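You operate a simulated robot arm through the tools that you are given. There is no shell and no other tool. Be economical: measure what you need, move in short steps, check, and stop when the job is done.

The job below is to be done with a simulated two-armed robot. You get a single attempt, and the scene is never put back.

TASK
Put the orange foam cover on the top of the right lower shelf. Take the purple connector and put it on the board of the high shelf. Turn the high speaker knob to 4. Do these in any order. Set down upright: purple connector.

It is judged by the outcome, as a careful person would: the job done as asked, and still so three seconds after it is handed in. It fails if anything else is knocked over, pushed out of place, dropped, spilled or broken. Lids that push on must go on centred and level and be pressed home; caps that screw on are set level and turned clockwise until they are tight.

THE ROBOT
Two 7-joint arms with two-finger parallel grippers on one trunk, on a base that drives. Base frame: it is fixed to the floor where the robot stands at the start and does not move with it; the origin is under the middle of the robot, x ahead of it, y to its left, z up; the surface under the hand at the start is at about z = 800. Units: mm, degrees, N and s.
The left shoulder is at the start at [69, 149, 1425], the right one opposite. Places, roughly: board of the high shelf (25x37 cm) [100, -740, 1700]; high speaker knob [-200, -700, 1800]; top of the right lower shelf (118x25 cm) [-1840, 1820, 1560]. Payload 3.91 kg a hand.
Tool frame (each hand has its own): the origin (TCP) lies between the finger pads and is the grasp point; the fingertips stand 30 mm ahead of it; z points along the fingers, y is the line along which they close. Largest opening 110 mm; finger width 20, thickness 10; the body of the gripper, 48 by 112 mm, starts 55 mm behind the TCP.
Orientation is that of the tool frame in the base frame, as a unit quaternion [w, x, y, z]. With the fingers straight down and closing along the base's y, the tool's x points along the base's -x, its y along +y and its z along -z.

THE INTERFACE
- The arms move only by the tool arm_command. It takes "left_rows", "right_rows" or both (then of equal length, played together; a hand with none holds still); each is a list that holds one entry, the list of rows, each a list of 7 numbers: the shift along the tool's x, y, z in units of 30 mm (1.0 is 30 mm), then the turn, a rotation vector about the tool's x, y, z in units of 8 degrees (1.0 is 8 degrees), then the closure in counts, from 0 (fully open) to 255 (shut). In form: [[[tx, ty, tz, ax, ay, az, grip], ...]]. A call has 1 to 20 rows; each row shifts and turns the commanded pose from where the row before left it, along the tool's axes as they then stand. A call with a number of a shift or a turn outside -1 to 1 is refused whole. Each row takes 0.2 s and may step no farther than 50 mm and 8.6 degrees from the row before; otherwise, or with a gripper value out of range, the whole call is refused. A pose out of reach is approached as far as the arm can. The call stops where the force on the tool passes 40 N (or 10 N more than at its start, if that is more) or the arm is blocked; 0.2 s more then pass. The fingers move at their own pace (about 108 mm/s each) and stop on an object; they squeeze with about 23 N. The grip force told is the motor's: it shows also when the fingers shut on nothing. Time passes only in rows, and 0.2 s behind the last, so rows that do not move let the fingers close. It gives the time, the measured TCP pose, the force on the tool (base axes), the opening and the grip force at its end, in the units of the frame above (readings bear some noise), with the torque about the TCP (base axes, N m) and any sound that the robot's microphone picked up.
- Cameras (640 x 400 px; columns grow to the right, rows downward): "scene" is now at [62.7, -94.5, 1652.5]; the picture's right is [-0.99, -0.16, -0.00], its down [-0.09, 0.58, -0.81] and it looks along [0.13, -0.80, -0.58] (base axes); focal length 214 px, centre (320, 200). "left" rides on the left gripper at [72, -17, -103] in its tool frame; the picture's right is [0.23, 0.97, 0.00], its down [-0.76, 0.18, -0.62] and it looks along [-0.61, 0.14, 0.78] (tool axes); focal length 222 px, centre (320, 200). "right" rides on the right gripper at [72, 17, -103] in its tool frame; the picture's right is [-0.23, 0.97, 0.00], its down [-0.76, -0.18, -0.62] and it looks along [-0.61, -0.14, 0.78] (tool axes); focal length 222 px, centre (320, 200). There is no depth. A picture from a camera that has moved, and an enlarged one, comes with that camera's place and axes in the base frame and with its lens.
- get_image(camera): a new picture of that camera. It takes no simulated time.
- lift_body(by): slides the trunk up (or, below 0, down) by that many mm; the arms and the scene camera ride with it, the base frame stays. It gives what a move gives, with no picture.
- base_move(legs): drives the robot by 1 to 6 legs, each [ahead, left, turn to the left] in mm, mm and degrees, along the robot's own axes; the way and the turn of a leg run together, so that a leg with both is an arc; at most 1500 mm and 180 degrees a leg. The arms and the cameras ride along, it lands a little off, and it stops where it bumps. It gives what a move gives.
- turn_head(pan, tilt): turns the head with the scene camera to pan (to the left, within 86 degrees either way) and tilt (down, from -29 to 69), counted from straight ahead of the robot. It gives what a move gives.
- close_up(camera, box): a new picture of the part [left, top, right, bottom] of that camera's present view, enlarged. It takes no simulated time.
- sign_off(): hands the job in; it is judged then, once.

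Work in short steps. Places have to be worked out from the pictures, the camera data and where the tool is seen: move nearer, look again, correct. Check each grasp and each placing, and mend what went wrong. You have 165 turns and 138 pictures in all, those below and enlarged ones among them. Open the grippers and draw the arms clear of the work before you hand the job in, unless the task says otherwise; then end with one line.

The tools are called as name(argument=value, ...) on one line, values as JSON. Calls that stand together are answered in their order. arm_command: Moves the arms, as the interface text tells. Its arguments: {"type":"object","properties":{"left_rows":{"type":"array"},"right_rows":{"type":"array"}},"required":[]} The other tools are called the same way: lift_body (by) slides the trunk up or down; base_move (legs) drives the base; turn_head (pan, tilt) turns the head that bears the scene camera; get_image (camera) takes a picture; close_up (camera, box) takes an enlarged picture of a part of a camera's view; sign_off () hands the job in.

At the start:

```text
clock: 0.0
left_ee_pos: [761.1, -19.4, 995.2]
left_ee_rot: [0.001, 0.0, 1.0, 0.002]
left_force: [0.4, -0.1, 0.7]
left_ft_torque: [0.05, -0.02, -0.03]
left_grip_width: 110.0
left_grip_force: 0.0
right_ee_pos: [476.6, -556.3, 982.1]
right_ee_rot: [-0.003, 0.004, 1.0, 0.014]
right_force: [0.0, 0.4, 0.3]
right_ft_torque: [0.03, 0.0, 0.01]
right_grip_width: 109.9
right_grip_force: 0.0
trunk travel left (down, up): [-875.0, 65.0]
robot x, y, heading: [-1.7, 1.7, 0.4]
head pan, tilt: [-80.6, 35.4]
```

scene: 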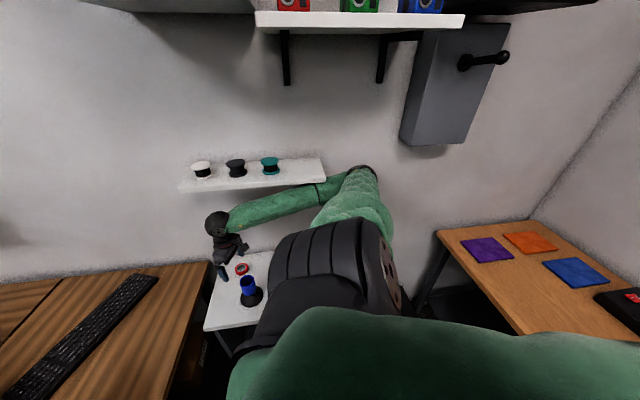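
right: 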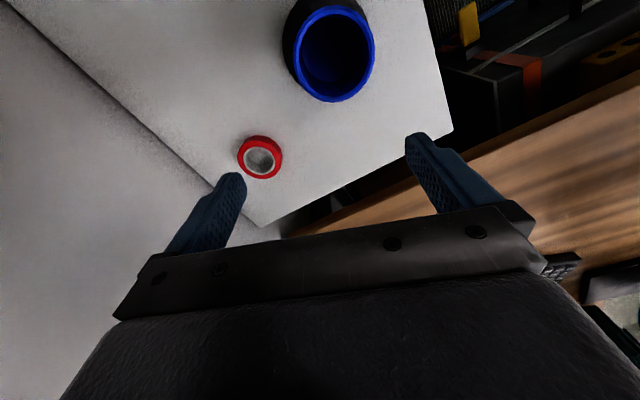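
left: 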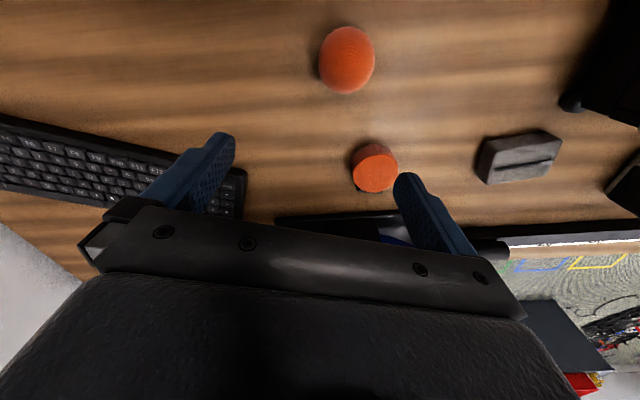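

I'll look around with the head first: ahead, then elsewhere.

turn_head(pan=0, tilt=35)

get_image(camera="scene")

turn_head(pan=-80, tilt=0)

get_image(camera="scene")

turn_head(pan=80, tilt=15)

get_image(camera="scene")

```text
clock: 1.5
left_ee_pos: [763.7, -20.1, 999.0]
left_ee_rot: [0.0, 0.0, 1.0, 0.003]
left_force: [0.1, 0.5, 0.0]
left_ft_torque: [0.0, 0.01, 0.01]
left_grip_width: 110.0
left_grip_force: 0.1
right_ee_pos: [475.7, -554.9, 983.2]
right_ee_rot: [-0.005, 0.007, 1.0, 0.018]
right_force: [0.9, 0.5, 0.0]
right_ft_torque: [0.03, -0.02, 0.02]
right_grip_width: 109.7
right_grip_force: 0.1
trunk travel left (down, up): [-875.0, 65.0]
robot x, y, heading: [1.2, 2.4, -0.2]
head pan, tilt: [0.0, 35.0]
```

```text
134 pictures are left
camera scene: at [138.8, -9.3, 1658.2], right [0.0, -1.0, -0.01], down [-0.57, 0.01, -0.82], along [0.82, 0.0, -0.57], focal length 214 px, centre (320, 200)
```

scene: 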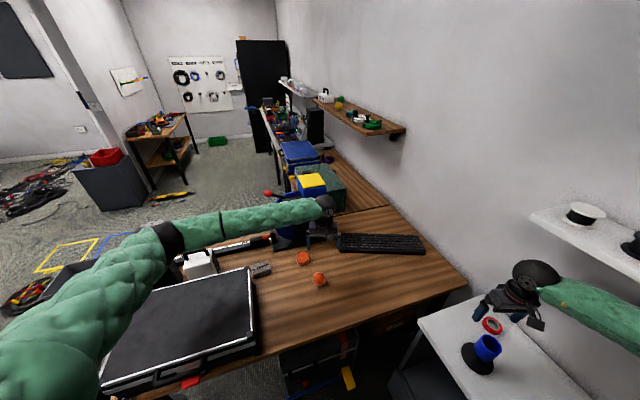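

```text
clock: 3.1
left_ee_pos: [763.8, -20.3, 998.9]
left_ee_rot: [-0.001, 0.0, 1.0, 0.003]
left_force: [-0.2, 0.1, -0.2]
left_ft_torque: [0.02, -0.01, 0.01]
left_grip_width: 110.2
left_grip_force: 0.1
right_ee_pos: [475.5, -556.1, 982.8]
right_ee_rot: [-0.005, 0.006, 1.0, 0.017]
right_force: [-0.4, 0.6, -0.2]
right_ft_torque: [-0.02, -0.01, -0.01]
right_grip_width: 110.1
right_grip_force: 0.1
trunk travel left (down, up): [-875.0, 65.0]
robot x, y, heading: [1.3, 0.1, 0.0]
head pan, tilt: [-80.0, 0.0]
```

```text
133 pictures are left
camera scene: at [66.3, -98.6, 1713.9], right [-0.98, -0.17, 0.0], down [0.0, 0.01, -1.0], along [0.17, -0.98, -0.01], focal length 214 px, centre (320, 200)
```

scene: 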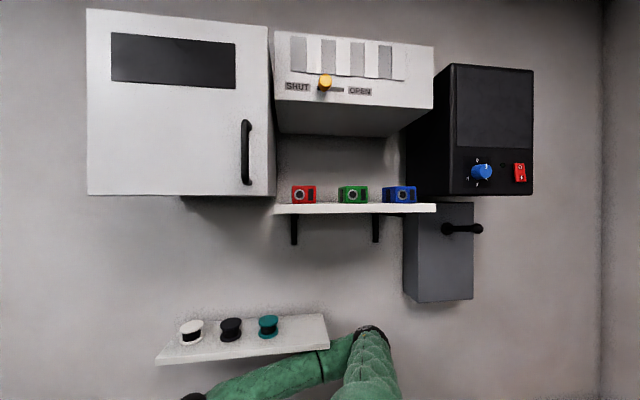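

```text
clock: 5.5
left_ee_pos: [763.3, -19.9, 998.0]
left_ee_rot: [0.0, 0.001, 1.0, 0.003]
left_force: [-0.5, 0.4, 0.2]
left_ft_torque: [0.02, -0.01, 0.0]
left_grip_width: 109.9
left_grip_force: 0.2
right_ee_pos: [476.1, -556.2, 982.7]
right_ee_rot: [-0.004, 0.006, 1.0, 0.016]
right_force: [-0.4, -0.1, -0.6]
right_ft_torque: [-0.02, 0.04, -0.01]
right_grip_width: 110.0
right_grip_force: 0.0
trunk travel left (down, up): [-875.0, 65.0]
robot x, y, heading: [0.4, 0.2, -0.1]
head pan, tilt: [80.0, 15.0]
```

```text
132 pictures are left
camera scene: at [66.6, 81.7, 1691.0], right [0.98, -0.17, 0.0], down [-0.05, -0.25, -0.97], along [0.17, 0.95, -0.25], focal length 214 px, centre (320, 200)
```

scene: 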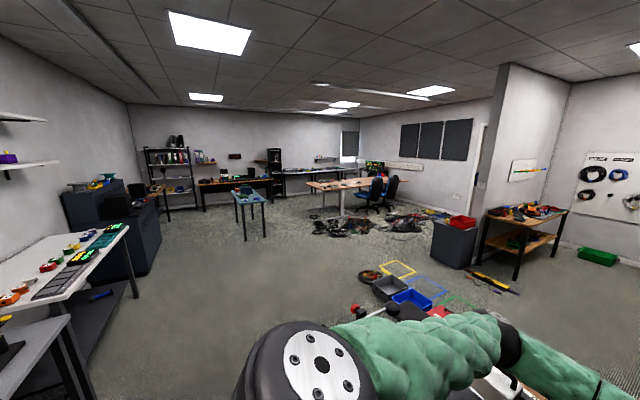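

The purple item sits on a shelf behind me at left. I'll look closer there and at the orange things on the desk.

close_up(camera="scene", box=[0, 90, 200, 340])

close_up(camera="left", box=[260, 0, 480, 220])

turn_head(pan=0, tilt=30)

close_up(camera="scene", box=[220, 90, 480, 350])

```text
1.60 times, centred on (100, 215) of scene
camera zoom: at [66.6, 81.7, 1691.0], right [0.98, -0.17, 0.0], down [-0.05, -0.25, -0.97], along [0.17, 0.95, -0.25], focal length 343 px, centre (672, 176)
```

zoom: 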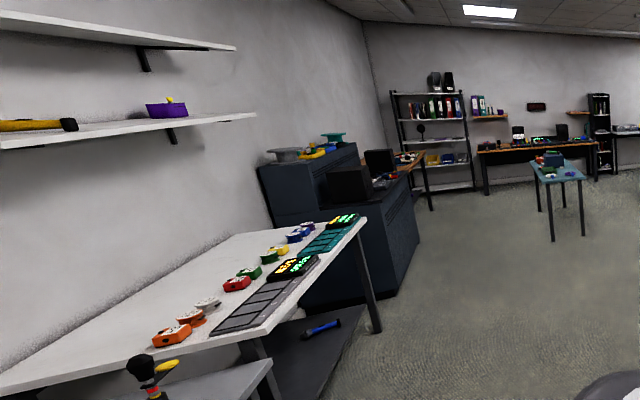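

```text
1.82 times, centred on (370, 110) of left
camera zoom: at [690.7, -38.2, 1101.9], right [-0.23, 0.97, 0.01], down [0.76, 0.17, 0.62], along [0.61, 0.15, -0.78], focal length 404 px, centre (229, 364)
```

zoom: 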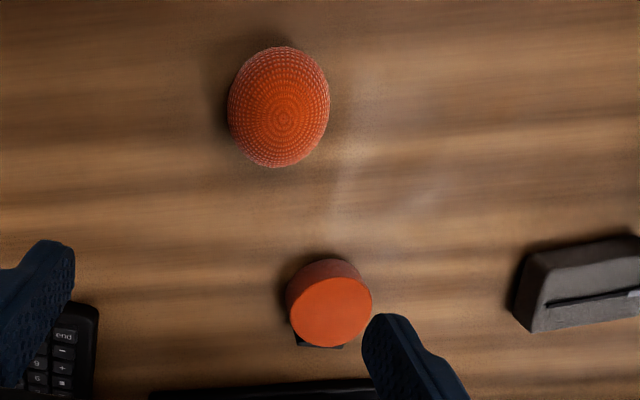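

```text
clock: 7.1
left_ee_pos: [763.8, -20.1, 999.8]
left_ee_rot: [0.0, 0.0, 1.0, 0.004]
left_force: [-1.0, 0.0, 0.0]
left_ft_torque: [0.0, 0.03, 0.02]
left_grip_width: 109.9
left_grip_force: 0.1
right_ee_pos: [476.1, -555.9, 982.7]
right_ee_rot: [-0.005, 0.006, 1.0, 0.017]
right_force: [1.1, 1.1, -0.4]
right_ft_torque: [0.04, -0.02, 0.0]
right_grip_width: 109.9
right_grip_force: 0.0
trunk travel left (down, up): [-875.0, 65.0]
robot x, y, heading: [-0.3, -2.9, -0.0]
head pan, tilt: [0.0, 30.0]
```

```text
1.54 times, centred on (350, 220) of scene
camera zoom: at [140.6, -10.3, 1666.2], right [0.0, -1.0, -0.01], down [-0.5, 0.01, -0.87], along [0.87, 0.0, -0.5], focal length 330 px, centre (274, 169)
```

zoom: 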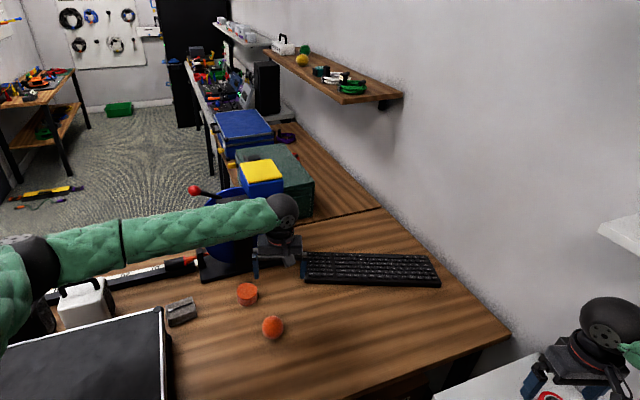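

Two orange candidates: a dimpled dome and a flat cylinder. I'll zoom hard on both.

close_up(camera="left", box=[300, 120, 440, 210])

close_up(camera="scene", box=[260, 240, 380, 320])

```text
4.44 times, centred on (370, 165) of left
camera zoom: at [690.6, -38.3, 1101.9], right [-0.23, 0.97, 0.01], down [0.76, 0.17, 0.62], along [0.61, 0.15, -0.78], focal length 987 px, centre (98, 356)
```

zoom: 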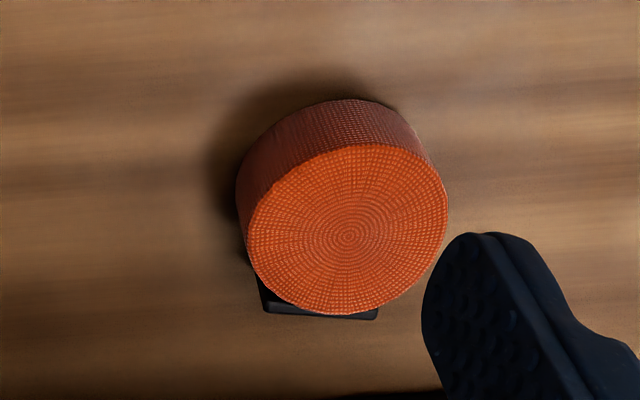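

```text
5.00 times, centred on (320, 280) of scene
camera zoom: at [140.6, -10.3, 1666.2], right [0.0, -1.0, -0.01], down [-0.5, 0.01, -0.87], along [0.87, 0.0, -0.5], focal length 1072 px, centre (320, -200)
```

zoom: 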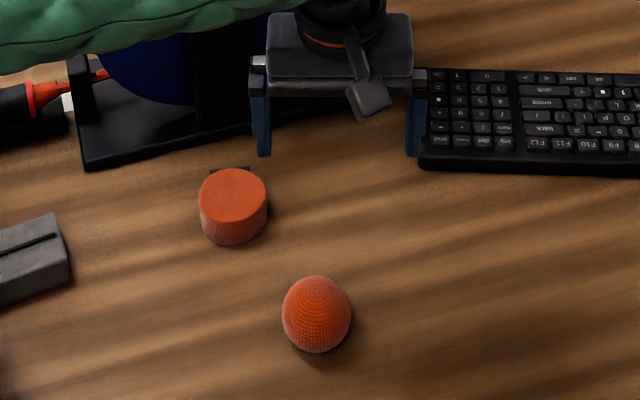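

The dimpled dome at about (715, 0, 830) is the foam cover; the drum with the black tab is something else. Moving the left hand over it.

arm_command(left_rows=[[[0.8, 0.33, 0.5, 0, 0, 0, 0], [0.83, 0.34, 0.5, 0, 0, 0, 0], [0, 0, 1, 0, 0, 0, 0], [0, 0, 0.7, 0, 0, 0, 0], [0, 0, 0, 0, 0, 0, 0]]])

get_image(camera="left")

```text
clock: 8.3
left_ee_pos: [714.5, -0.5, 919.9]
left_ee_rot: [0.0, 0.001, 1.0, 0.004]
left_force: [-0.4, 0.0, -0.6]
left_ft_torque: [0.01, 0.01, 0.01]
left_grip_width: 109.8
left_grip_force: 0.0
right_ee_pos: [476.0, -555.6, 983.3]
right_ee_rot: [-0.005, 0.005, 1.0, 0.018]
right_force: [0.7, -0.5, -0.8]
right_ft_torque: [-0.03, 0.0, 0.02]
right_grip_width: 109.9
right_grip_force: 0.0
trunk travel left (down, up): [-875.0, 65.0]
robot x, y, heading: [-1.8, -0.3, 0.2]
head pan, tilt: [0.0, 30.0]
```

```text
126 pictures are left
camera left: at [643.0, -17.8, 1022.9], right [-0.23, 0.97, 0.01], down [0.76, 0.17, 0.62], along [0.61, 0.15, -0.78], focal length 222 px, centre (320, 200)
```

left: 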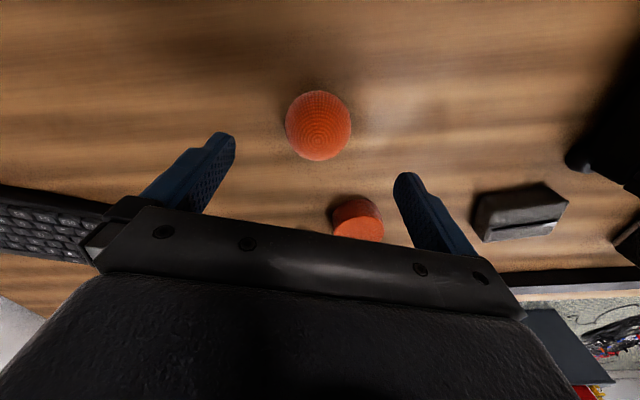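

Aligned within a couple mm. Descending to z≈838 and closing.

arm_command(left_rows=[[[0, 0, 1, 0, 0, 0, 0], [0, 0, 1, 0, 0, 0, 0], [0, 0, 0.7, 0, 0, 0, 0], [0, 0, 0, 0, 0, 0, 0], [0, 0, 0, 0, 0, 0, 255], [0, 0, 0, 0, 0, 0, 255], [0, 0, 0, 0, 0, 0, 255]]])

get_image(camera="left")

```text
clock: 9.9
left_ee_pos: [714.3, 0.8, 837.2]
left_ee_rot: [-0.001, 0.0, 1.0, 0.003]
left_force: [0.0, -0.2, 0.5]
left_ft_torque: [0.02, -0.01, 0.0]
left_grip_width: 56.4
left_grip_force: 23.1
right_ee_pos: [476.1, -556.9, 982.8]
right_ee_rot: [-0.004, 0.006, 1.0, 0.018]
right_force: [0.5, 0.3, 0.3]
right_ft_torque: [0.0, 0.02, 0.01]
right_grip_width: 109.8
right_grip_force: 0.1
trunk travel left (down, up): [-875.0, 65.0]
robot x, y, heading: [2.2, 1.7, -0.1]
head pan, tilt: [0.0, 30.0]
```

```text
125 pictures are left
camera left: at [642.7, -17.5, 940.0], right [-0.23, 0.97, 0.01], down [0.76, 0.17, 0.62], along [0.61, 0.15, -0.78], focal length 222 px, centre (320, 200)
```

left: 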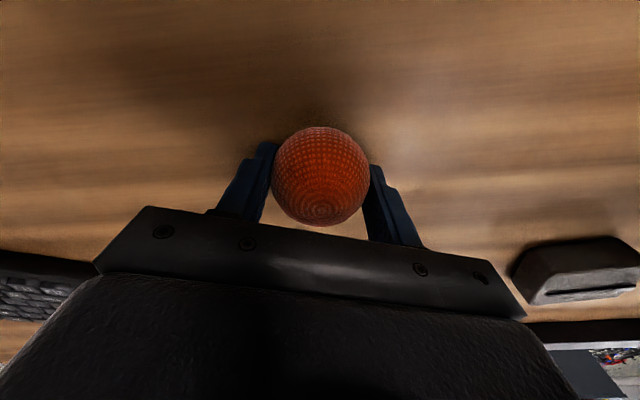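

Grasp holds (56 mm, 23 N). Lifting and drawing back towards the body.

arm_command(left_rows=[[[0, 0, -1, 0, 0, 0, 255], [0, 0, -1, 0, 0, 0, 255], [0, 0, -1, 0, 0, 0, 255], [0, 0, -1, 0, 0, 0, 255], [0, 0, -1, 0, 0, 0, 255], [0, 0, -1, 0, 0, 0, 255], [0, 0, -1, 0, 0, 0, 255], [0, 0, -1, 0, 0, 0, 255], [0, 0, -1, 0, 0, 0, 255], [1, 0, -0.5, 0, 0, 0, 255], [1, 0, -0.5, 0, 0, 0, 255], [1, 0, -0.5, 0, 0, 0, 255], [1, 0.5, 0, 0, 0, 0, 255], [1, 0.5, 0, 0, 0, 0, 255], [1, 0.5, 0, 0, 0, 0, 255], [1, 0.5, 0, 0, 0, 0, 255], [1, 0.5, 0, 0, 0, 0, 255], [1, 0.5, 0, 0, 0, 0, 255], [1, 0.5, 0, 0, 0, 0, 255], [0, 0, 0, 0, 0, 0, 255]]])

get_image(camera="left")

turn_head(pan=-80, tilt=45)

get_image(camera="scene")

```text
clock: 14.1
left_ee_pos: [428.8, 96.9, 1150.9]
left_ee_rot: [-0.001, 0.001, 1.0, 0.005]
left_force: [0.3, 0.8, 0.3]
left_ft_torque: [0.01, 0.02, 0.0]
left_grip_width: 56.6
left_grip_force: 23.6
left hand out of reach, approached as far as the arm can: row 19
right_ee_pos: [475.7, -557.2, 983.8]
right_ee_rot: [-0.005, 0.005, 1.0, 0.017]
right_force: [0.9, -0.2, -0.5]
right_ft_torque: [0.04, 0.0, 0.01]
right_grip_width: 110.2
right_grip_force: 0.0
trunk travel left (down, up): [-875.0, 65.0]
robot x, y, heading: [1.8, 1.2, 0.1]
head pan, tilt: [0.0, 30.0]
```

```text
124 pictures are left
camera left: at [356.1, 78.6, 1252.7], right [-0.23, 0.97, 0.01], down [0.76, 0.17, 0.62], along [0.61, 0.15, -0.78], focal length 222 px, centre (320, 200)
```

left: 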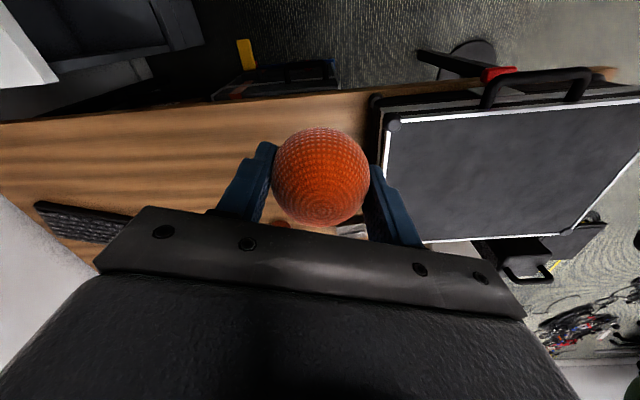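

```text
clock: 15.6
left_ee_pos: [429.8, 96.0, 1149.2]
left_ee_rot: [-0.001, 0.001, 1.0, 0.005]
left_force: [-0.3, -0.6, 0.3]
left_ft_torque: [0.0, -0.03, -0.01]
left_grip_width: 56.6
left_grip_force: 22.8
right_ee_pos: [476.8, -557.4, 984.4]
right_ee_rot: [-0.004, 0.005, 1.0, 0.017]
right_force: [-0.4, 0.1, 0.5]
right_ft_torque: [-0.02, -0.02, -0.02]
right_grip_width: 110.0
right_grip_force: 0.2
trunk travel left (down, up): [-875.0, 65.0]
robot x, y, heading: [0.8, -5.1, 0.2]
head pan, tilt: [-80.0, 45.0]
```

```text
123 pictures are left
camera scene: at [63.7, -91.5, 1643.0], right [-0.98, -0.17, 0.0], down [-0.12, 0.7, -0.7], along [0.12, -0.69, -0.71], focal length 214 px, centre (320, 200)
```

scene: 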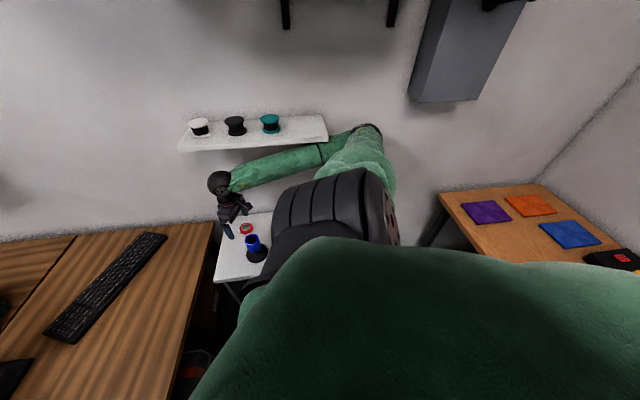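

The lower shelf (z≈1560) has another shelf only ~320 mm above it, so a straight-down hand won't fit. I'll set the foam back on the clear desk and regrasp it with a 45° forward tilt.

arm_command(left_rows=[[[-1, -0.4, 0, 0, 0, 0, 255], [-1, -0.4, 0.5, 0, 0, 0, 255], [-1, -0.4, 0.5, 0, 0, 0, 255], [-1, -0.5, 0.5, 0, 0, 0, 255], [-1, -0.5, 0.5, 0, 0, 0, 255], [-1, -0.5, 0.5, 0, 0, 0, 255], [-1, -0.5, 0.5, 0, 0, 0, 255], [-0.33, 0, 1, 0, 0, 0, 255], [0, 0, 1, 0, 0, 0, 255], [0, 0, 1, 0, 0, 0, 255], [0, 0, 1, 0, 0, 0, 255], [0, 0, 1, 0, 0, 0, 255], [0, 0, 1, 0, 0, 0, 255], [0, 0, 0.7, 0, 0, 0, 255], [0, 0, 0, 0, 0, 0, 255]]])

```text
clock: 18.8
left_ee_pos: [654.7, 5.1, 861.7]
left_ee_rot: [0.004, 0.0, 1.0, 0.008]
left_force: [0.8, -0.4, 0.2]
left_ft_torque: [0.02, -0.06, -0.04]
left_grip_width: 56.7
left_grip_force: 23.5
right_ee_pos: [478.2, -559.4, 983.0]
right_ee_rot: [-0.004, 0.009, 1.0, 0.018]
right_force: [0.0, 0.6, 0.5]
right_ft_torque: [0.01, -0.02, 0.02]
right_grip_width: 110.2
right_grip_force: 0.1
trunk travel left (down, up): [-875.0, 65.0]
robot x, y, heading: [6.2, 4.8, -0.3]
head pan, tilt: [-80.0, 45.0]
```

At 861.7; the foam's base should touch at about 837. Lowering to that, then opening.

arm_command(left_rows=[[[0, 0, 0.5, 0, 0, 0, 255], [0, 0, 0.3, 0, 0, 0, 255], [0, 0, 0, 0, 0, 0, 255], [0, 0, 0, 0, 0, 0, 0], [0, 0, 0, 0, 0, 0, 0], [0, 0, -1, 0, 0, 0, 0], [0, 0, -1, 0, 0, 0, 0], [0, 0, -1, 0, 0, 0, 0], [0, 0, -1, 0, 0, 0, 0], [0, 0, 0, 0, 0, 0, 0]]])

get_image(camera="left")

```text
clock: 21.0
left_ee_pos: [629.2, 10.2, 955.7]
left_ee_rot: [0.002, -0.009, 1.0, 0.004]
left_force: [-0.4, 0.0, -0.1]
left_ft_torque: [-0.04, 0.03, 0.02]
left_grip_width: 110.0
left_grip_force: 0.1
right_ee_pos: [473.5, -553.3, 986.6]
right_ee_rot: [0.0, -0.005, 1.0, 0.016]
right_force: [-0.5, -0.2, 0.5]
right_ft_torque: [-0.02, -0.02, -0.02]
right_grip_width: 110.0
right_grip_force: 0.1
trunk travel left (down, up): [-875.0, 65.0]
robot x, y, heading: [-7.9, -3.7, 1.1]
head pan, tilt: [-80.0, 45.0]
```

```text
122 pictures are left
camera left: at [556.2, -8.6, 1058.2], right [-0.24, 0.97, 0.01], down [0.76, 0.19, 0.63], along [0.61, 0.16, -0.78], focal length 222 px, centre (320, 200)
```

left: 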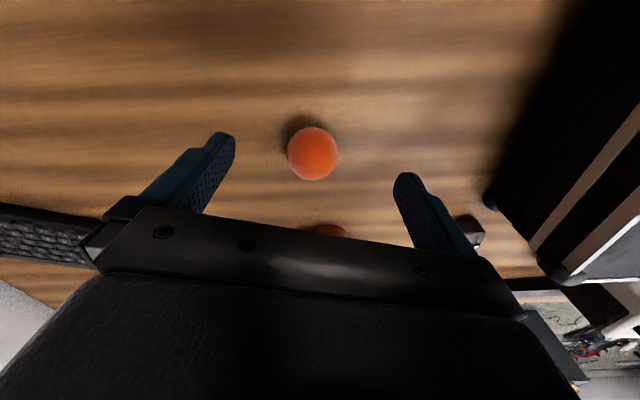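

The foam is back on the desk; I'll zoom to see whether it stands upright.

close_up(camera="left", box=[250, 100, 390, 240])

turn_head(pan=0, tilt=40)

get_image(camera="scene")

```text
2.86 times, centred on (320, 170) of left
camera zoom: at [556.2, -8.6, 1058.2], right [-0.24, 0.97, 0.01], down [0.76, 0.19, 0.63], along [0.61, 0.16, -0.78], focal length 635 px, centre (320, 286)
```

zoom: 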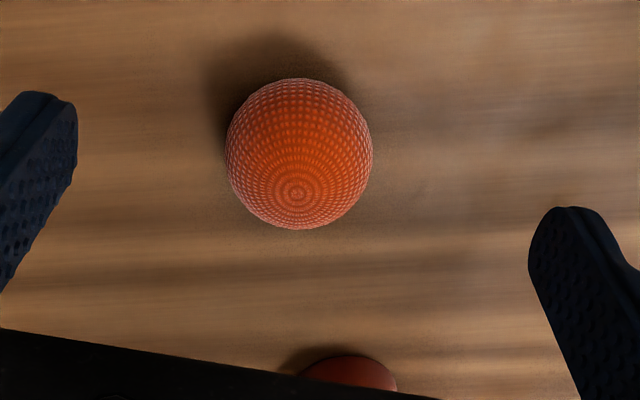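

```text
clock: 22.5
left_ee_pos: [634.7, 10.6, 960.6]
left_ee_rot: [0.004, -0.008, 1.0, 0.005]
left_force: [-0.1, -0.1, 1.2]
left_ft_torque: [0.0, -0.01, 0.02]
left_grip_width: 110.0
left_grip_force: 0.0
right_ee_pos: [473.8, -553.5, 986.3]
right_ee_rot: [-0.001, -0.003, 1.0, 0.017]
right_force: [0.3, 0.3, -0.2]
right_ft_torque: [-0.01, -0.02, 0.02]
right_grip_width: 110.0
right_grip_force: 0.0
trunk travel left (down, up): [-875.0, 65.0]
robot x, y, heading: [-2.7, -0.7, 0.9]
head pan, tilt: [0.0, 40.0]
```

```text
120 pictures are left
camera scene: at [118.7, -14.6, 1652.1], right [0.01, -1.0, -0.01], down [-0.64, 0.0, -0.77], along [0.77, 0.02, -0.64], focal length 214 px, centre (320, 200)
```

scene: 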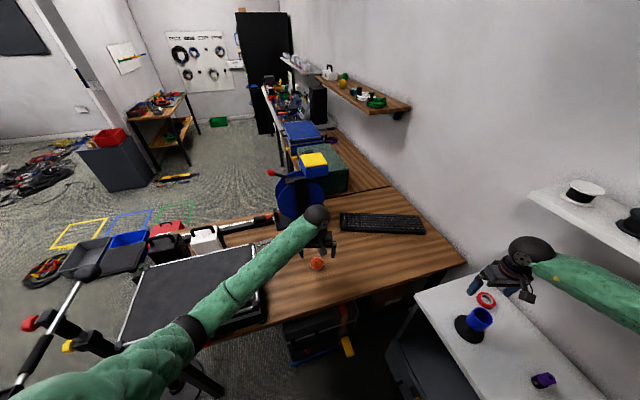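

Foam stands upright at about (668, 15). There's also a purple/black item on the white side table at right, which I'll inspect. First tilting the left hand 45° forward.

arm_command(left_rows=[[[0, 0, 0, 0, -1, 0, 0], [0, 0, 0, 0, -1, 0, 0], [0, 0, 0, 0, -1, 0, 0], [0, 0, 0, 0, -1, 0, 0], [0, 0, 0, 0, -1, 0, 0], [0, 0, 0, 0, -0.6, 0, 0], [1, 0, 0, 0, 0, 0, 0], [1, 0, 0, 0, 0, 0, 0], [0, 0, 0, 0, 0, 0, 0]]])

get_image(camera="left")

close_up(camera="scene", box=[430, 270, 640, 400])

```text
clock: 24.5
left_ee_pos: [605.2, -3.2, 913.8]
left_ee_rot: [0.382, 0.038, 0.923, -0.02]
left_force: [-1.6, -3.5, -1.9]
left_ft_torque: [0.23, -0.11, 0.23]
left_grip_width: 110.2
left_grip_force: 0.2
right_ee_pos: [432.3, -548.3, 994.2]
right_ee_rot: [-0.002, 0.047, 0.999, 0.007]
right_force: [-8.5, -3.5, 0.1]
right_ft_torque: [0.28, -0.63, -0.04]
right_grip_width: 110.5
right_grip_force: 0.1
trunk travel left (down, up): [-875.0, 65.0]
robot x, y, heading: [9.0, 35.4, -5.0]
head pan, tilt: [0.0, 40.0]
```

```text
119 pictures are left
camera left: at [480.6, -9.6, 934.8], right [-0.08, 0.98, -0.17], down [0.11, 0.18, 0.98], along [0.99, 0.06, -0.12], focal length 222 px, centre (320, 200)
```

left: 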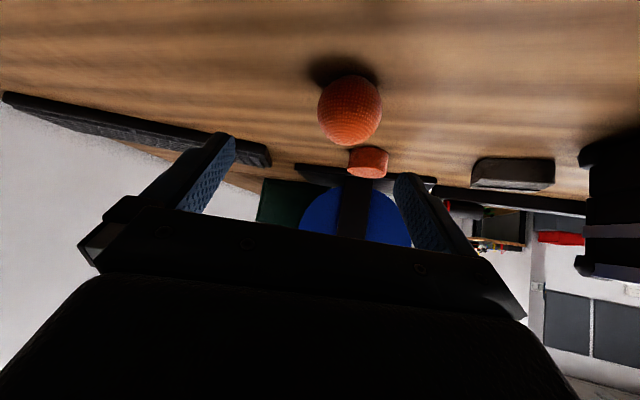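

```text
3.05 times, centred on (535, 335) of scene
camera zoom: at [141.7, 31.2, 1650.1], right [-0.08, -1.0, 0.01], down [-0.64, 0.05, -0.77], along [0.76, -0.07, -0.64], focal length 654 px, centre (-335, -211)
```

zoom: 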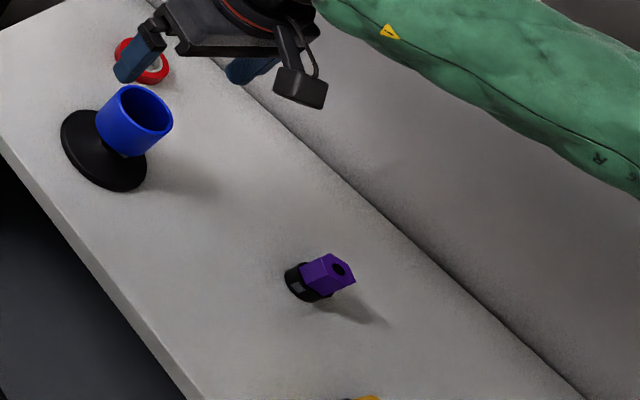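

The base has been shoved (heading −5°, y +35): the left arm is probably pressing on something. Looking left before going on.

get_image(camera="scene")

turn_head(pan=50, tilt=50)

get_image(camera="scene")

```text
117 pictures are left
camera scene: at [141.7, 31.2, 1650.1], right [-0.08, -1.0, 0.01], down [-0.64, 0.05, -0.77], along [0.76, -0.07, -0.64], focal length 214 px, centre (320, 200)
```

scene: 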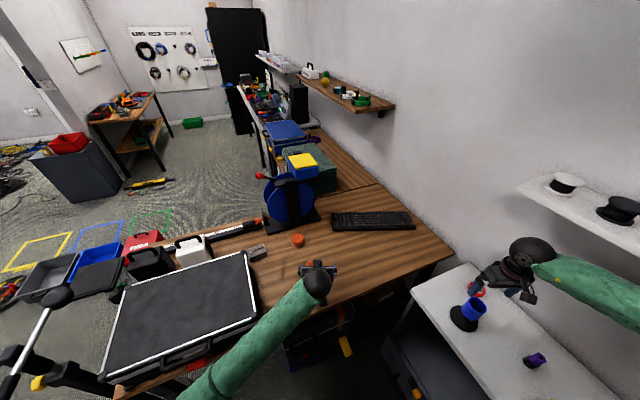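

```text
clock: 25.7
left_ee_pos: [607.0, -0.3, 908.2]
left_ee_rot: [0.379, 0.001, 0.925, 0.006]
left_force: [-0.2, -0.1, 0.4]
left_ft_torque: [-0.03, 0.0, 0.0]
left_grip_width: 110.0
left_grip_force: 0.2
right_ee_pos: [482.3, -561.2, 980.9]
right_ee_rot: [-0.006, 0.002, 1.0, 0.018]
right_force: [-0.4, 0.1, 0.4]
right_ft_torque: [0.0, -0.01, -0.02]
right_grip_width: 109.9
right_grip_force: 0.0
trunk travel left (down, up): [-875.0, 65.0]
robot x, y, heading: [-4.9, -2.3, 0.0]
head pan, tilt: [50.0, 50.0]
```

```text
116 pictures are left
camera scene: at [105.7, 41.3, 1636.6], right [0.77, -0.64, -0.01], down [-0.49, -0.58, -0.65], along [0.41, 0.5, -0.76], focal length 214 px, centre (320, 200)
```

scene: 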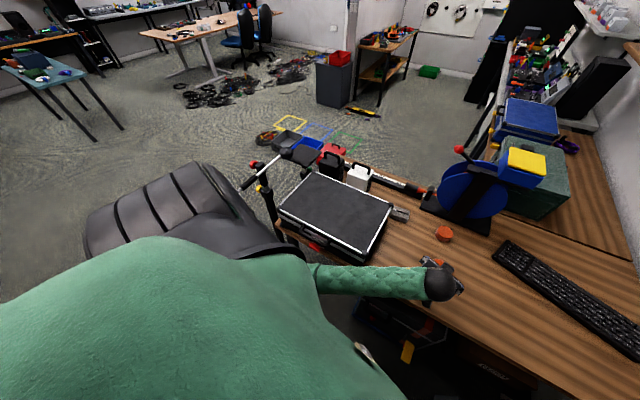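

Base is back at zero: it was just dynamic sway from the fast elbow swing. I'll use gentler rows. Check the left view.

get_image(camera="left")

```text
115 pictures are left
camera left: at [482.4, -18.0, 930.2], right [-0.17, 0.97, -0.15], down [0.1, 0.17, 0.98], along [0.98, 0.15, -0.13], focal length 222 px, centre (320, 200)
```

left: 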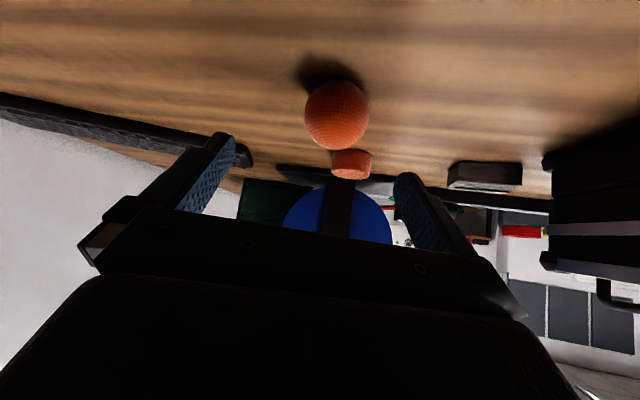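

Foam at about (664, 13, 830); sliding in along the fingers slowly.

arm_command(left_rows=[[[0.23, 0.22, 0.4, 0, 0, 0, 0], [0.22, 0.21, 0.5, 0, 0, 0, 0], [0, 0, 0.5, 0, 0, 0, 0], [0, 0, 0.5, 0, 0, 0, 0], [0, 0, 0.5, 0, 0, 0, 0], [0, 0, 0.4, 0, 0, 0, 0], [0, 0, 0.25, 0, 0, 0, 0], [0, 0, 0, 0, 0, 0, 0]]])

get_image(camera="left")

```text
clock: 27.5
left_ee_pos: [663.1, 15.2, 833.1]
left_ee_rot: [0.379, 0.001, 0.925, 0.006]
left_force: [-0.3, 0.4, -0.1]
left_ft_torque: [0.02, 0.0, 0.01]
left_grip_width: 109.9
left_grip_force: 0.1
right_ee_pos: [482.7, -561.2, 979.6]
right_ee_rot: [-0.007, 0.005, 1.0, 0.016]
right_force: [0.6, -0.1, -0.6]
right_ft_torque: [0.01, -0.01, 0.03]
right_grip_width: 110.0
right_grip_force: 0.1
trunk travel left (down, up): [-875.0, 65.0]
robot x, y, heading: [-3.8, 1.7, -0.4]
head pan, tilt: [50.0, 50.0]
```

```text
114 pictures are left
camera left: at [539.1, -2.9, 855.2], right [-0.16, 0.98, -0.15], down [0.11, 0.17, 0.98], along [0.98, 0.14, -0.13], focal length 222 px, centre (320, 200)
```

left: 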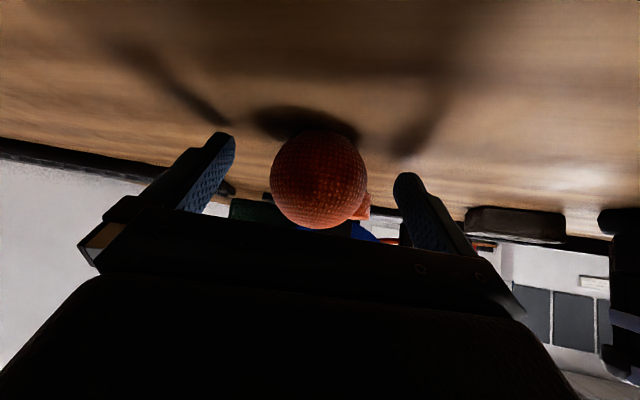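

Foam is between the fingers. Closing, then lifting straight up slowly.

arm_command(left_rows=[[[0, 0, 0, 0, 0, 0, 255], [0, 0, 0, 0, 0, 0, 255], [0, 0, 0, 0, 0, 0, 255], [-0.3, 0, -0.3, 0, 0, 0, 255], [-0.5, 0, -0.5, 0, 0, 0, 255], [-0.5, 0, -0.5, 0, 0, 0, 255], [-0.5, 0, -0.5, 0, 0, 0, 255], [-0.5, 0, -0.5, 0, 0, 0, 255], [-0.5, 0, -0.5, 0, 0, 0, 255], [-0.5, 0, -0.5, 0, 0, 0, 255], [-0.5, 0, -0.5, 0, 0, 0, 255], [-0.5, 0, -0.5, 0, 0, 0, 255], [-0.3, 0, -0.3, 0, 0, 0, 255], [0, 0, 0, 0, 0, 0, 255]]])

get_image(camera="left")

turn_head(pan=-45, tilt=50)

get_image(camera="scene")

```text
clock: 30.5
left_ee_pos: [666.5, 12.7, 1030.5]
left_ee_rot: [0.378, 0.002, 0.926, 0.005]
left_force: [-0.3, -0.6, -1.0]
left_ft_torque: [-0.01, -0.01, 0.02]
left_grip_width: 56.6
left_grip_force: 23.0
right_ee_pos: [481.1, -560.3, 980.3]
right_ee_rot: [-0.006, 0.005, 1.0, 0.016]
right_force: [0.3, 0.2, 0.7]
right_ft_torque: [0.02, 0.02, 0.04]
right_grip_width: 110.0
right_grip_force: 0.1
trunk travel left (down, up): [-875.0, 65.0]
robot x, y, heading: [-1.9, -4.3, 0.0]
head pan, tilt: [50.0, 50.0]
```

```text
113 pictures are left
camera left: at [541.2, -4.1, 1052.2], right [-0.16, 0.98, -0.15], down [0.11, 0.17, 0.98], along [0.98, 0.14, -0.13], focal length 222 px, centre (320, 200)
```

left: 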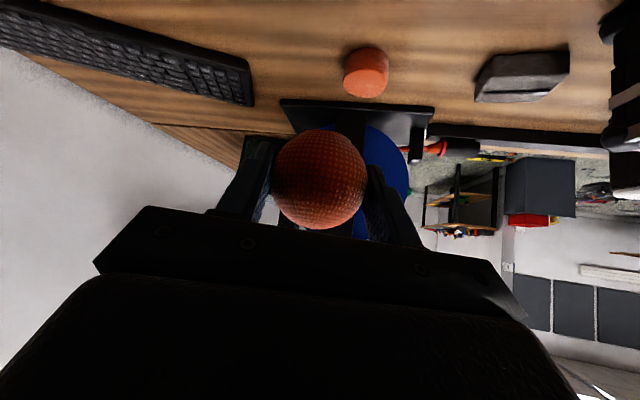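

```text
clock: 32.2
left_ee_pos: [665.6, 14.0, 1030.9]
left_ee_rot: [0.378, 0.002, 0.926, 0.005]
left_force: [-0.4, -0.1, -0.2]
left_ft_torque: [0.02, 0.0, -0.02]
left_grip_width: 56.6
left_grip_force: 23.0
right_ee_pos: [482.3, -560.8, 979.9]
right_ee_rot: [-0.006, 0.005, 1.0, 0.017]
right_force: [-0.1, -0.1, 0.7]
right_ft_torque: [-0.01, -0.04, 0.0]
right_grip_width: 110.1
right_grip_force: 0.1
trunk travel left (down, up): [-875.0, 65.0]
robot x, y, heading: [-1.7, -1.0, -0.1]
head pan, tilt: [-45.0, 50.0]
```

```text
112 pictures are left
camera scene: at [112.2, -71.8, 1635.6], right [-0.71, -0.71, 0.0], down [-0.55, 0.55, -0.63], along [0.45, -0.45, -0.77], focal length 214 px, centre (320, 200)
```

scene: 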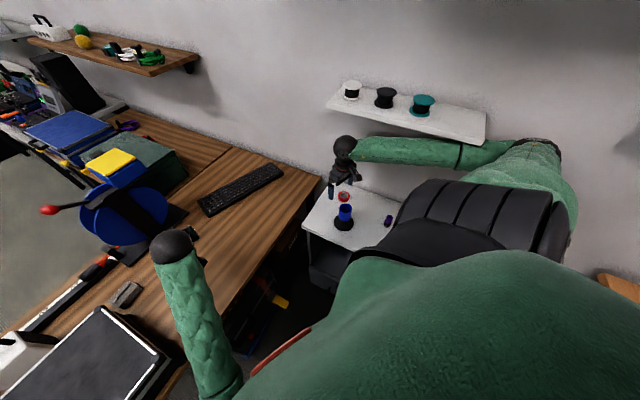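

Foam held upright relative to a 45° hand. Now a close look at the purple item on the white table.

close_up(camera="scene", box=[320, 180, 420, 242])

turn_head(pan=-75, tilt=5)

close_up(camera="scene", box=[240, 150, 440, 275])

close_up(camera="scene", box=[440, 120, 560, 200])

```text
6.40 times, centred on (370, 211) of scene
camera zoom: at [112.2, -71.8, 1635.6], right [-0.71, -0.71, 0.0], down [-0.55, 0.55, -0.63], along [0.45, -0.45, -0.77], focal length 1373 px, centre (0, 130)
```

zoom: 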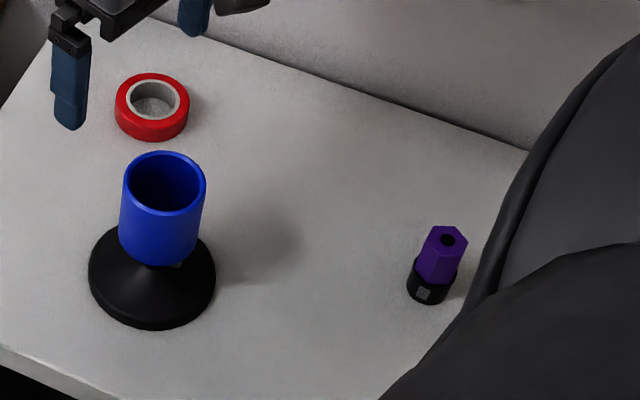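

```text
clock: 33.3
left_ee_pos: [665.0, 12.5, 1029.8]
left_ee_rot: [0.379, 0.003, 0.926, 0.005]
left_force: [0.2, 1.1, -0.2]
left_ft_torque: [0.0, -0.01, -0.01]
left_grip_width: 56.3
left_grip_force: 22.7
right_ee_pos: [481.4, -561.7, 980.7]
right_ee_rot: [-0.006, 0.004, 1.0, 0.017]
right_force: [0.3, -0.2, -0.3]
right_ft_torque: [0.01, 0.01, -0.02]
right_grip_width: 110.1
right_grip_force: 0.0
trunk travel left (down, up): [-875.0, 65.0]
robot x, y, heading: [-1.7, -1.7, -0.1]
head pan, tilt: [-75.0, 5.0]
```

```text
3.20 times, centred on (340, 212) of scene
camera zoom: at [81.6, -106.8, 1705.2], right [-0.97, -0.26, 0.0], down [-0.03, 0.1, -0.99], along [0.26, -0.96, -0.1], focal length 686 px, centre (256, 160)
```

zoom: 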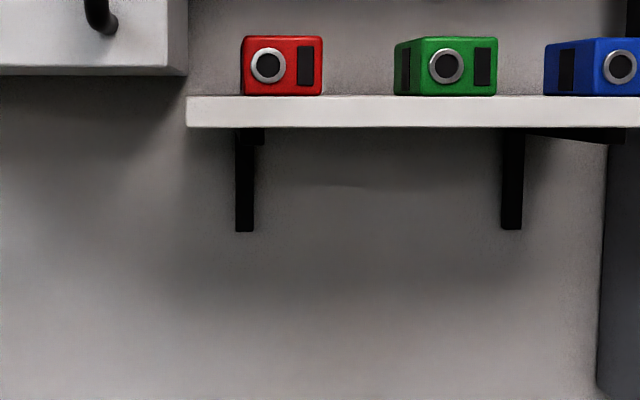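

```text
5.00 times, centred on (500, 160) of scene
camera zoom: at [81.6, -106.8, 1705.2], right [-0.97, -0.26, 0.0], down [-0.03, 0.1, -0.99], along [0.26, -0.96, -0.1], focal length 1072 px, centre (-580, 400)
```

zoom: 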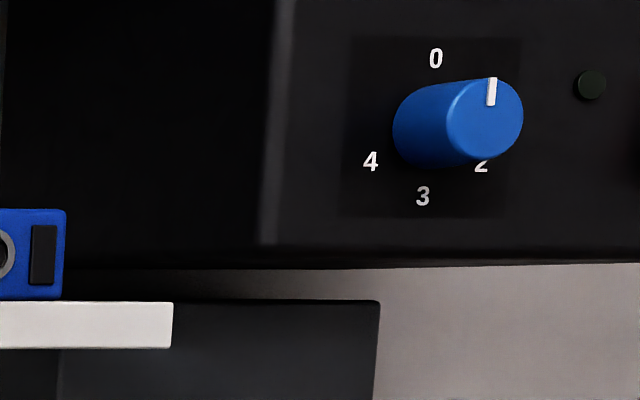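

The near purple hexagonal plug on the white table looks like the connector; I'll also check the purple item by the far shelf. First the foam: tuck both arms gently before driving.

arm_command(left_rows=[[[0.1, 0.2, -0.6, 0, 0, 0, 255], [0.1, 0.2, -0.67, 0, 0, 0, 255], [0.1, 0.2, -0.67, 0, 0, 0, 255], [0.1, 0.2, -0.67, 0, 0, 0, 255], [0.1, 0.2, -0.67, 0, 0, 0, 255], [0.1, 0.2, -0.67, 0, 0, 0, 255], [0.1, 0.2, -0.67, 0, 0, 0, 255], [0.1, 0.2, -0.67, 0, 0, 0, 255], [0.1, 0.2, -0.67, 0, 0, 0, 255], [0.1, 0.2, -0.67, 0, 0, 0, 255], [0.1, 0.2, -0.67, 0, 0, 0, 255], [0.1, 0.2, -0.67, 0, 0, 0, 255], [0.1, 0.2, -0.67, 0, 0, 0, 255], [0, 0, 0, 0, 0, 0, 255]]], right_rows=[[[0, 0, -0.7, 0, 0, 0, 0], [0, 0, -0.7, 0, 0, 0, 0], [0.2, 0.7, -0.5, 0, 0, 0, 0], [0.2, 0.8, -0.4, 0, 0, 0, 0], [0.2, 0.8, -0.4, 0, 0, 0, 0], [0.2, 0.8, -0.4, 0, 0, 0, 0], [0.2, 0.8, -0.4, 0, 0, 0, 0], [0.2, 0.8, -0.4, 0, 0, 0, 0], [0.2, 0.8, -0.4, 0, 0, 0, 0], [0.2, 0.8, -0.4, 0, 0, 0, 0], [0.2, 0.8, -0.4, 0, 0, 0, 0], [0.2, 0.8, -0.4, 0, 0, 0, 0], [0.2, 0.8, -0.4, 0, 0, 0, 0], [0, 0, 0, 0, 0, 0, 0]]])

turn_head(pan=-86, tilt=45)

get_image(camera="scene")

turn_head(pan=86, tilt=45)

get_image(camera="scene")

```text
clock: 36.5
left_ee_pos: [620.4, -127.8, 1136.4]
left_ee_rot: [0.381, 0.16, 0.911, -0.02]
left_force: [0.2, -0.8, 0.4]
left_ft_torque: [0.06, 0.0, 0.02]
left_grip_width: 56.5
left_grip_force: 23.2
left hand out of reach, approached as far as the arm can: row 9, 10, 11, 12, 13
right_ee_pos: [427.5, -454.0, 1134.1]
right_ee_rot: [-0.028, 0.144, 0.989, 0.026]
right_force: [0.2, 0.5, 0.8]
right_ft_torque: [-0.02, 0.0, 0.01]
right_grip_width: 109.9
right_grip_force: 0.0
right hand out of reach, approached as far as the arm can: row 11, 12, 13
trunk travel left (down, up): [-875.0, 65.0]
robot x, y, heading: [107.5, -35.9, -17.6]
head pan, tilt: [-75.0, 5.0]
stopped in row 14 (left hand): the arm was blocked; the commanded pose is now the measured one
```

```text
clock: 37.6
left_ee_pos: [620.9, -126.9, 1136.9]
left_ee_rot: [0.382, 0.156, 0.911, -0.02]
left_force: [0.2, -0.1, 0.3]
left_ft_torque: [0.01, 0.0, 0.03]
left_grip_width: 56.8
left_grip_force: 22.6
right_ee_pos: [427.5, -453.8, 1135.0]
right_ee_rot: [-0.027, 0.144, 0.989, 0.025]
right_force: [-0.5, 0.3, -0.5]
right_ft_torque: [-0.02, 0.01, 0.0]
right_grip_width: 110.0
right_grip_force: 0.0
trunk travel left (down, up): [-875.0, 65.0]
robot x, y, heading: [109.7, -37.0, -17.3]
head pan, tilt: [-85.9, 45.0]
```

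```text
108 pictures are left
camera scene: at [122.7, -142.8, 1636.4], right [-0.97, 0.23, -0.01], down [0.17, 0.69, -0.7], along [-0.15, -0.68, -0.71], focal length 214 px, centre (320, 200)
```

scene: 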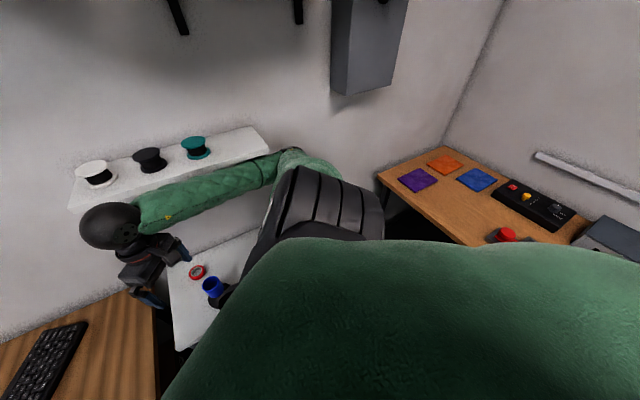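

```text
clock: 40.2
left_ee_pos: [618.9, -124.6, 1136.2]
left_ee_rot: [0.382, 0.157, 0.91, -0.02]
left_force: [0.5, -0.2, -0.2]
left_ft_torque: [-0.03, 0.02, 0.0]
left_grip_width: 56.6
left_grip_force: 23.3
right_ee_pos: [428.2, -452.7, 1135.1]
right_ee_rot: [-0.027, 0.144, 0.989, 0.025]
right_force: [0.3, 0.7, -0.5]
right_ft_torque: [-0.03, 0.0, -0.02]
right_grip_width: 109.8
right_grip_force: 0.0
trunk travel left (down, up): [-875.0, 65.0]
robot x, y, heading: [109.6, -40.9, -17.1]
head pan, tilt: [85.9, 45.0]
```

```text
107 pictures are left
camera scene: at [171.6, 13.3, 1638.3], right [0.93, -0.36, 0.01], down [-0.25, -0.65, -0.71], along [0.26, 0.66, -0.7], focal length 214 px, centre (320, 200)
```

scene: 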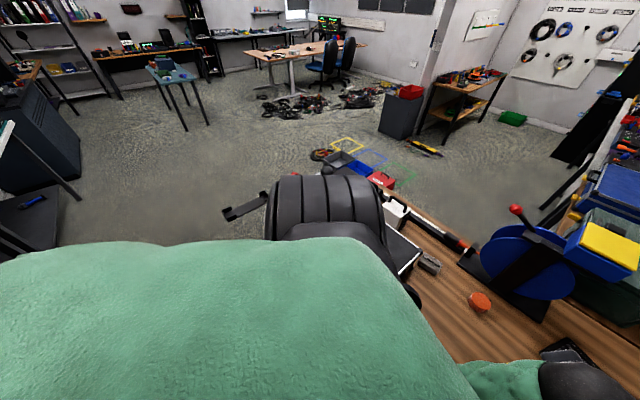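

The base got truly pushed (now at 110, −37, −17°): the left arm was blocked somewhere. Zooming in around the left elbow and the stand by the case.

close_up(camera="scene", box=[200, 140, 480, 315])

turn_head(pan=45, tilt=55)

get_image(camera="scene")

```text
2.29 times, centred on (340, 228) of scene
camera zoom: at [171.6, 13.3, 1638.3], right [0.93, -0.36, 0.01], down [-0.25, -0.65, -0.71], along [0.26, 0.66, -0.7], focal length 490 px, centre (274, 137)
```

zoom: 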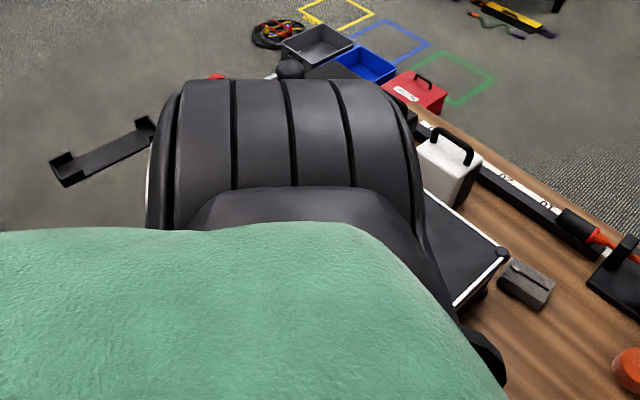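

```text
clock: 41.3
left_ee_pos: [620.7, -124.3, 1137.3]
left_ee_rot: [0.382, 0.157, 0.911, -0.02]
left_force: [-0.2, -0.1, 0.5]
left_ft_torque: [0.02, 0.02, 0.01]
left_grip_width: 56.8
left_grip_force: 23.3
right_ee_pos: [428.4, -452.8, 1135.9]
right_ee_rot: [-0.027, 0.144, 0.989, 0.024]
right_force: [0.5, 0.8, -0.8]
right_ft_torque: [-0.03, -0.05, 0.01]
right_grip_width: 110.2
right_grip_force: 0.0
trunk travel left (down, up): [-875.0, 65.0]
robot x, y, heading: [105.6, -32.9, -17.1]
head pan, tilt: [45.0, 55.0]
```

```text
105 pictures are left
camera scene: at [206.2, -28.2, 1625.0], right [0.47, -0.88, 0.0], down [-0.72, -0.38, -0.58], along [0.52, 0.27, -0.81], focal length 214 px, centre (320, 200)
```

scene: 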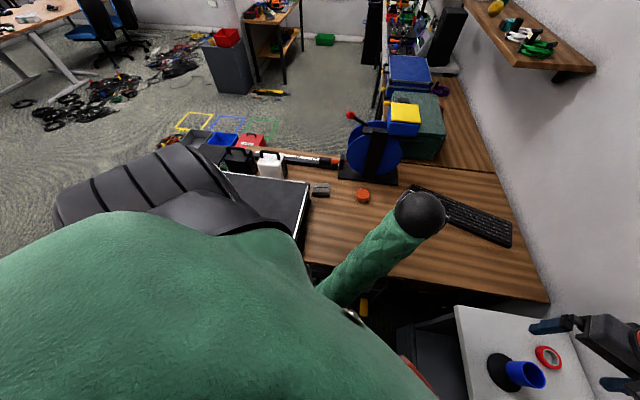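

Something tall with red/yellow knobs stands at my left around (300, 570, 1190), close to the left elbow. I'll push the left hand forward again to relieve contact, then look at it.

arm_command(left_rows=[[[0, 0, 0.4, 0, 0, 0, 255], [0, 0, 0.5, 0, 0, 0, 255], [0, 0, 0.5, 0, 0, 0, 255], [-0.3, 0, 0.5, 0, 0, 0, 255], [-0.3, 0, 0.5, 0, 0, 0, 255], [-0.4, 0, 0.3, 0, 0, 0, 255], [-0.4, 0, 0.2, 0, 0, 0, 255], [0, 0, 0, 0, 0, 0, 255]]])

turn_head(pan=70, tilt=30)

get_image(camera="scene")

```text
clock: 43.1
left_ee_pos: [709.4, -130.6, 1087.3]
left_ee_rot: [0.377, 0.165, 0.911, 0.005]
left_force: [-0.8, 0.3, -0.1]
left_ft_torque: [0.01, 0.0, 0.01]
left_grip_width: 56.7
left_grip_force: 23.0
right_ee_pos: [428.3, -450.5, 1135.6]
right_ee_rot: [-0.028, 0.143, 0.989, 0.025]
right_force: [-0.1, 0.4, 0.4]
right_ft_torque: [0.0, 0.01, 0.0]
right_grip_width: 110.1
right_grip_force: 0.1
trunk travel left (down, up): [-875.0, 65.0]
robot x, y, heading: [108.0, -36.9, -17.0]
head pan, tilt: [45.0, 55.0]
```

```text
clock: 44.0
left_ee_pos: [708.7, -131.0, 1089.9]
left_ee_rot: [0.378, 0.165, 0.911, 0.004]
left_force: [-0.3, -0.9, 0.1]
left_ft_torque: [0.01, -0.01, 0.01]
left_grip_width: 56.7
left_grip_force: 23.1
right_ee_pos: [430.1, -451.5, 1135.4]
right_ee_rot: [-0.028, 0.143, 0.989, 0.024]
right_force: [-0.2, -0.3, 0.5]
right_ft_torque: [0.01, -0.01, 0.0]
right_grip_width: 110.2
right_grip_force: 0.1
trunk travel left (down, up): [-875.0, 65.0]
robot x, y, heading: [109.1, -34.8, -17.1]
head pan, tilt: [70.0, 30.0]
```

```text
104 pictures are left
camera scene: at [197.5, 11.0, 1661.1], right [0.8, -0.61, 0.0], down [-0.29, -0.39, -0.87], along [0.53, 0.69, -0.49], focal length 214 px, centre (320, 200)
```

scene: 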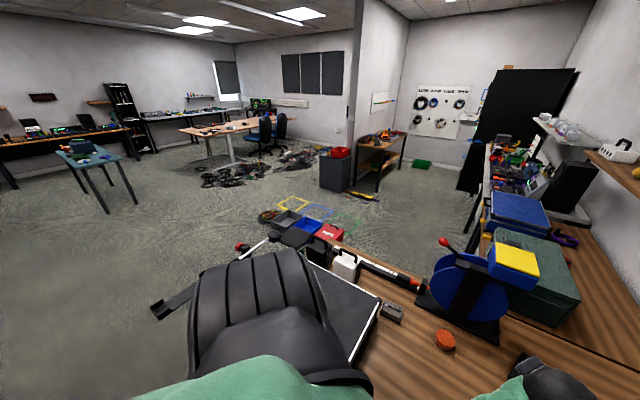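

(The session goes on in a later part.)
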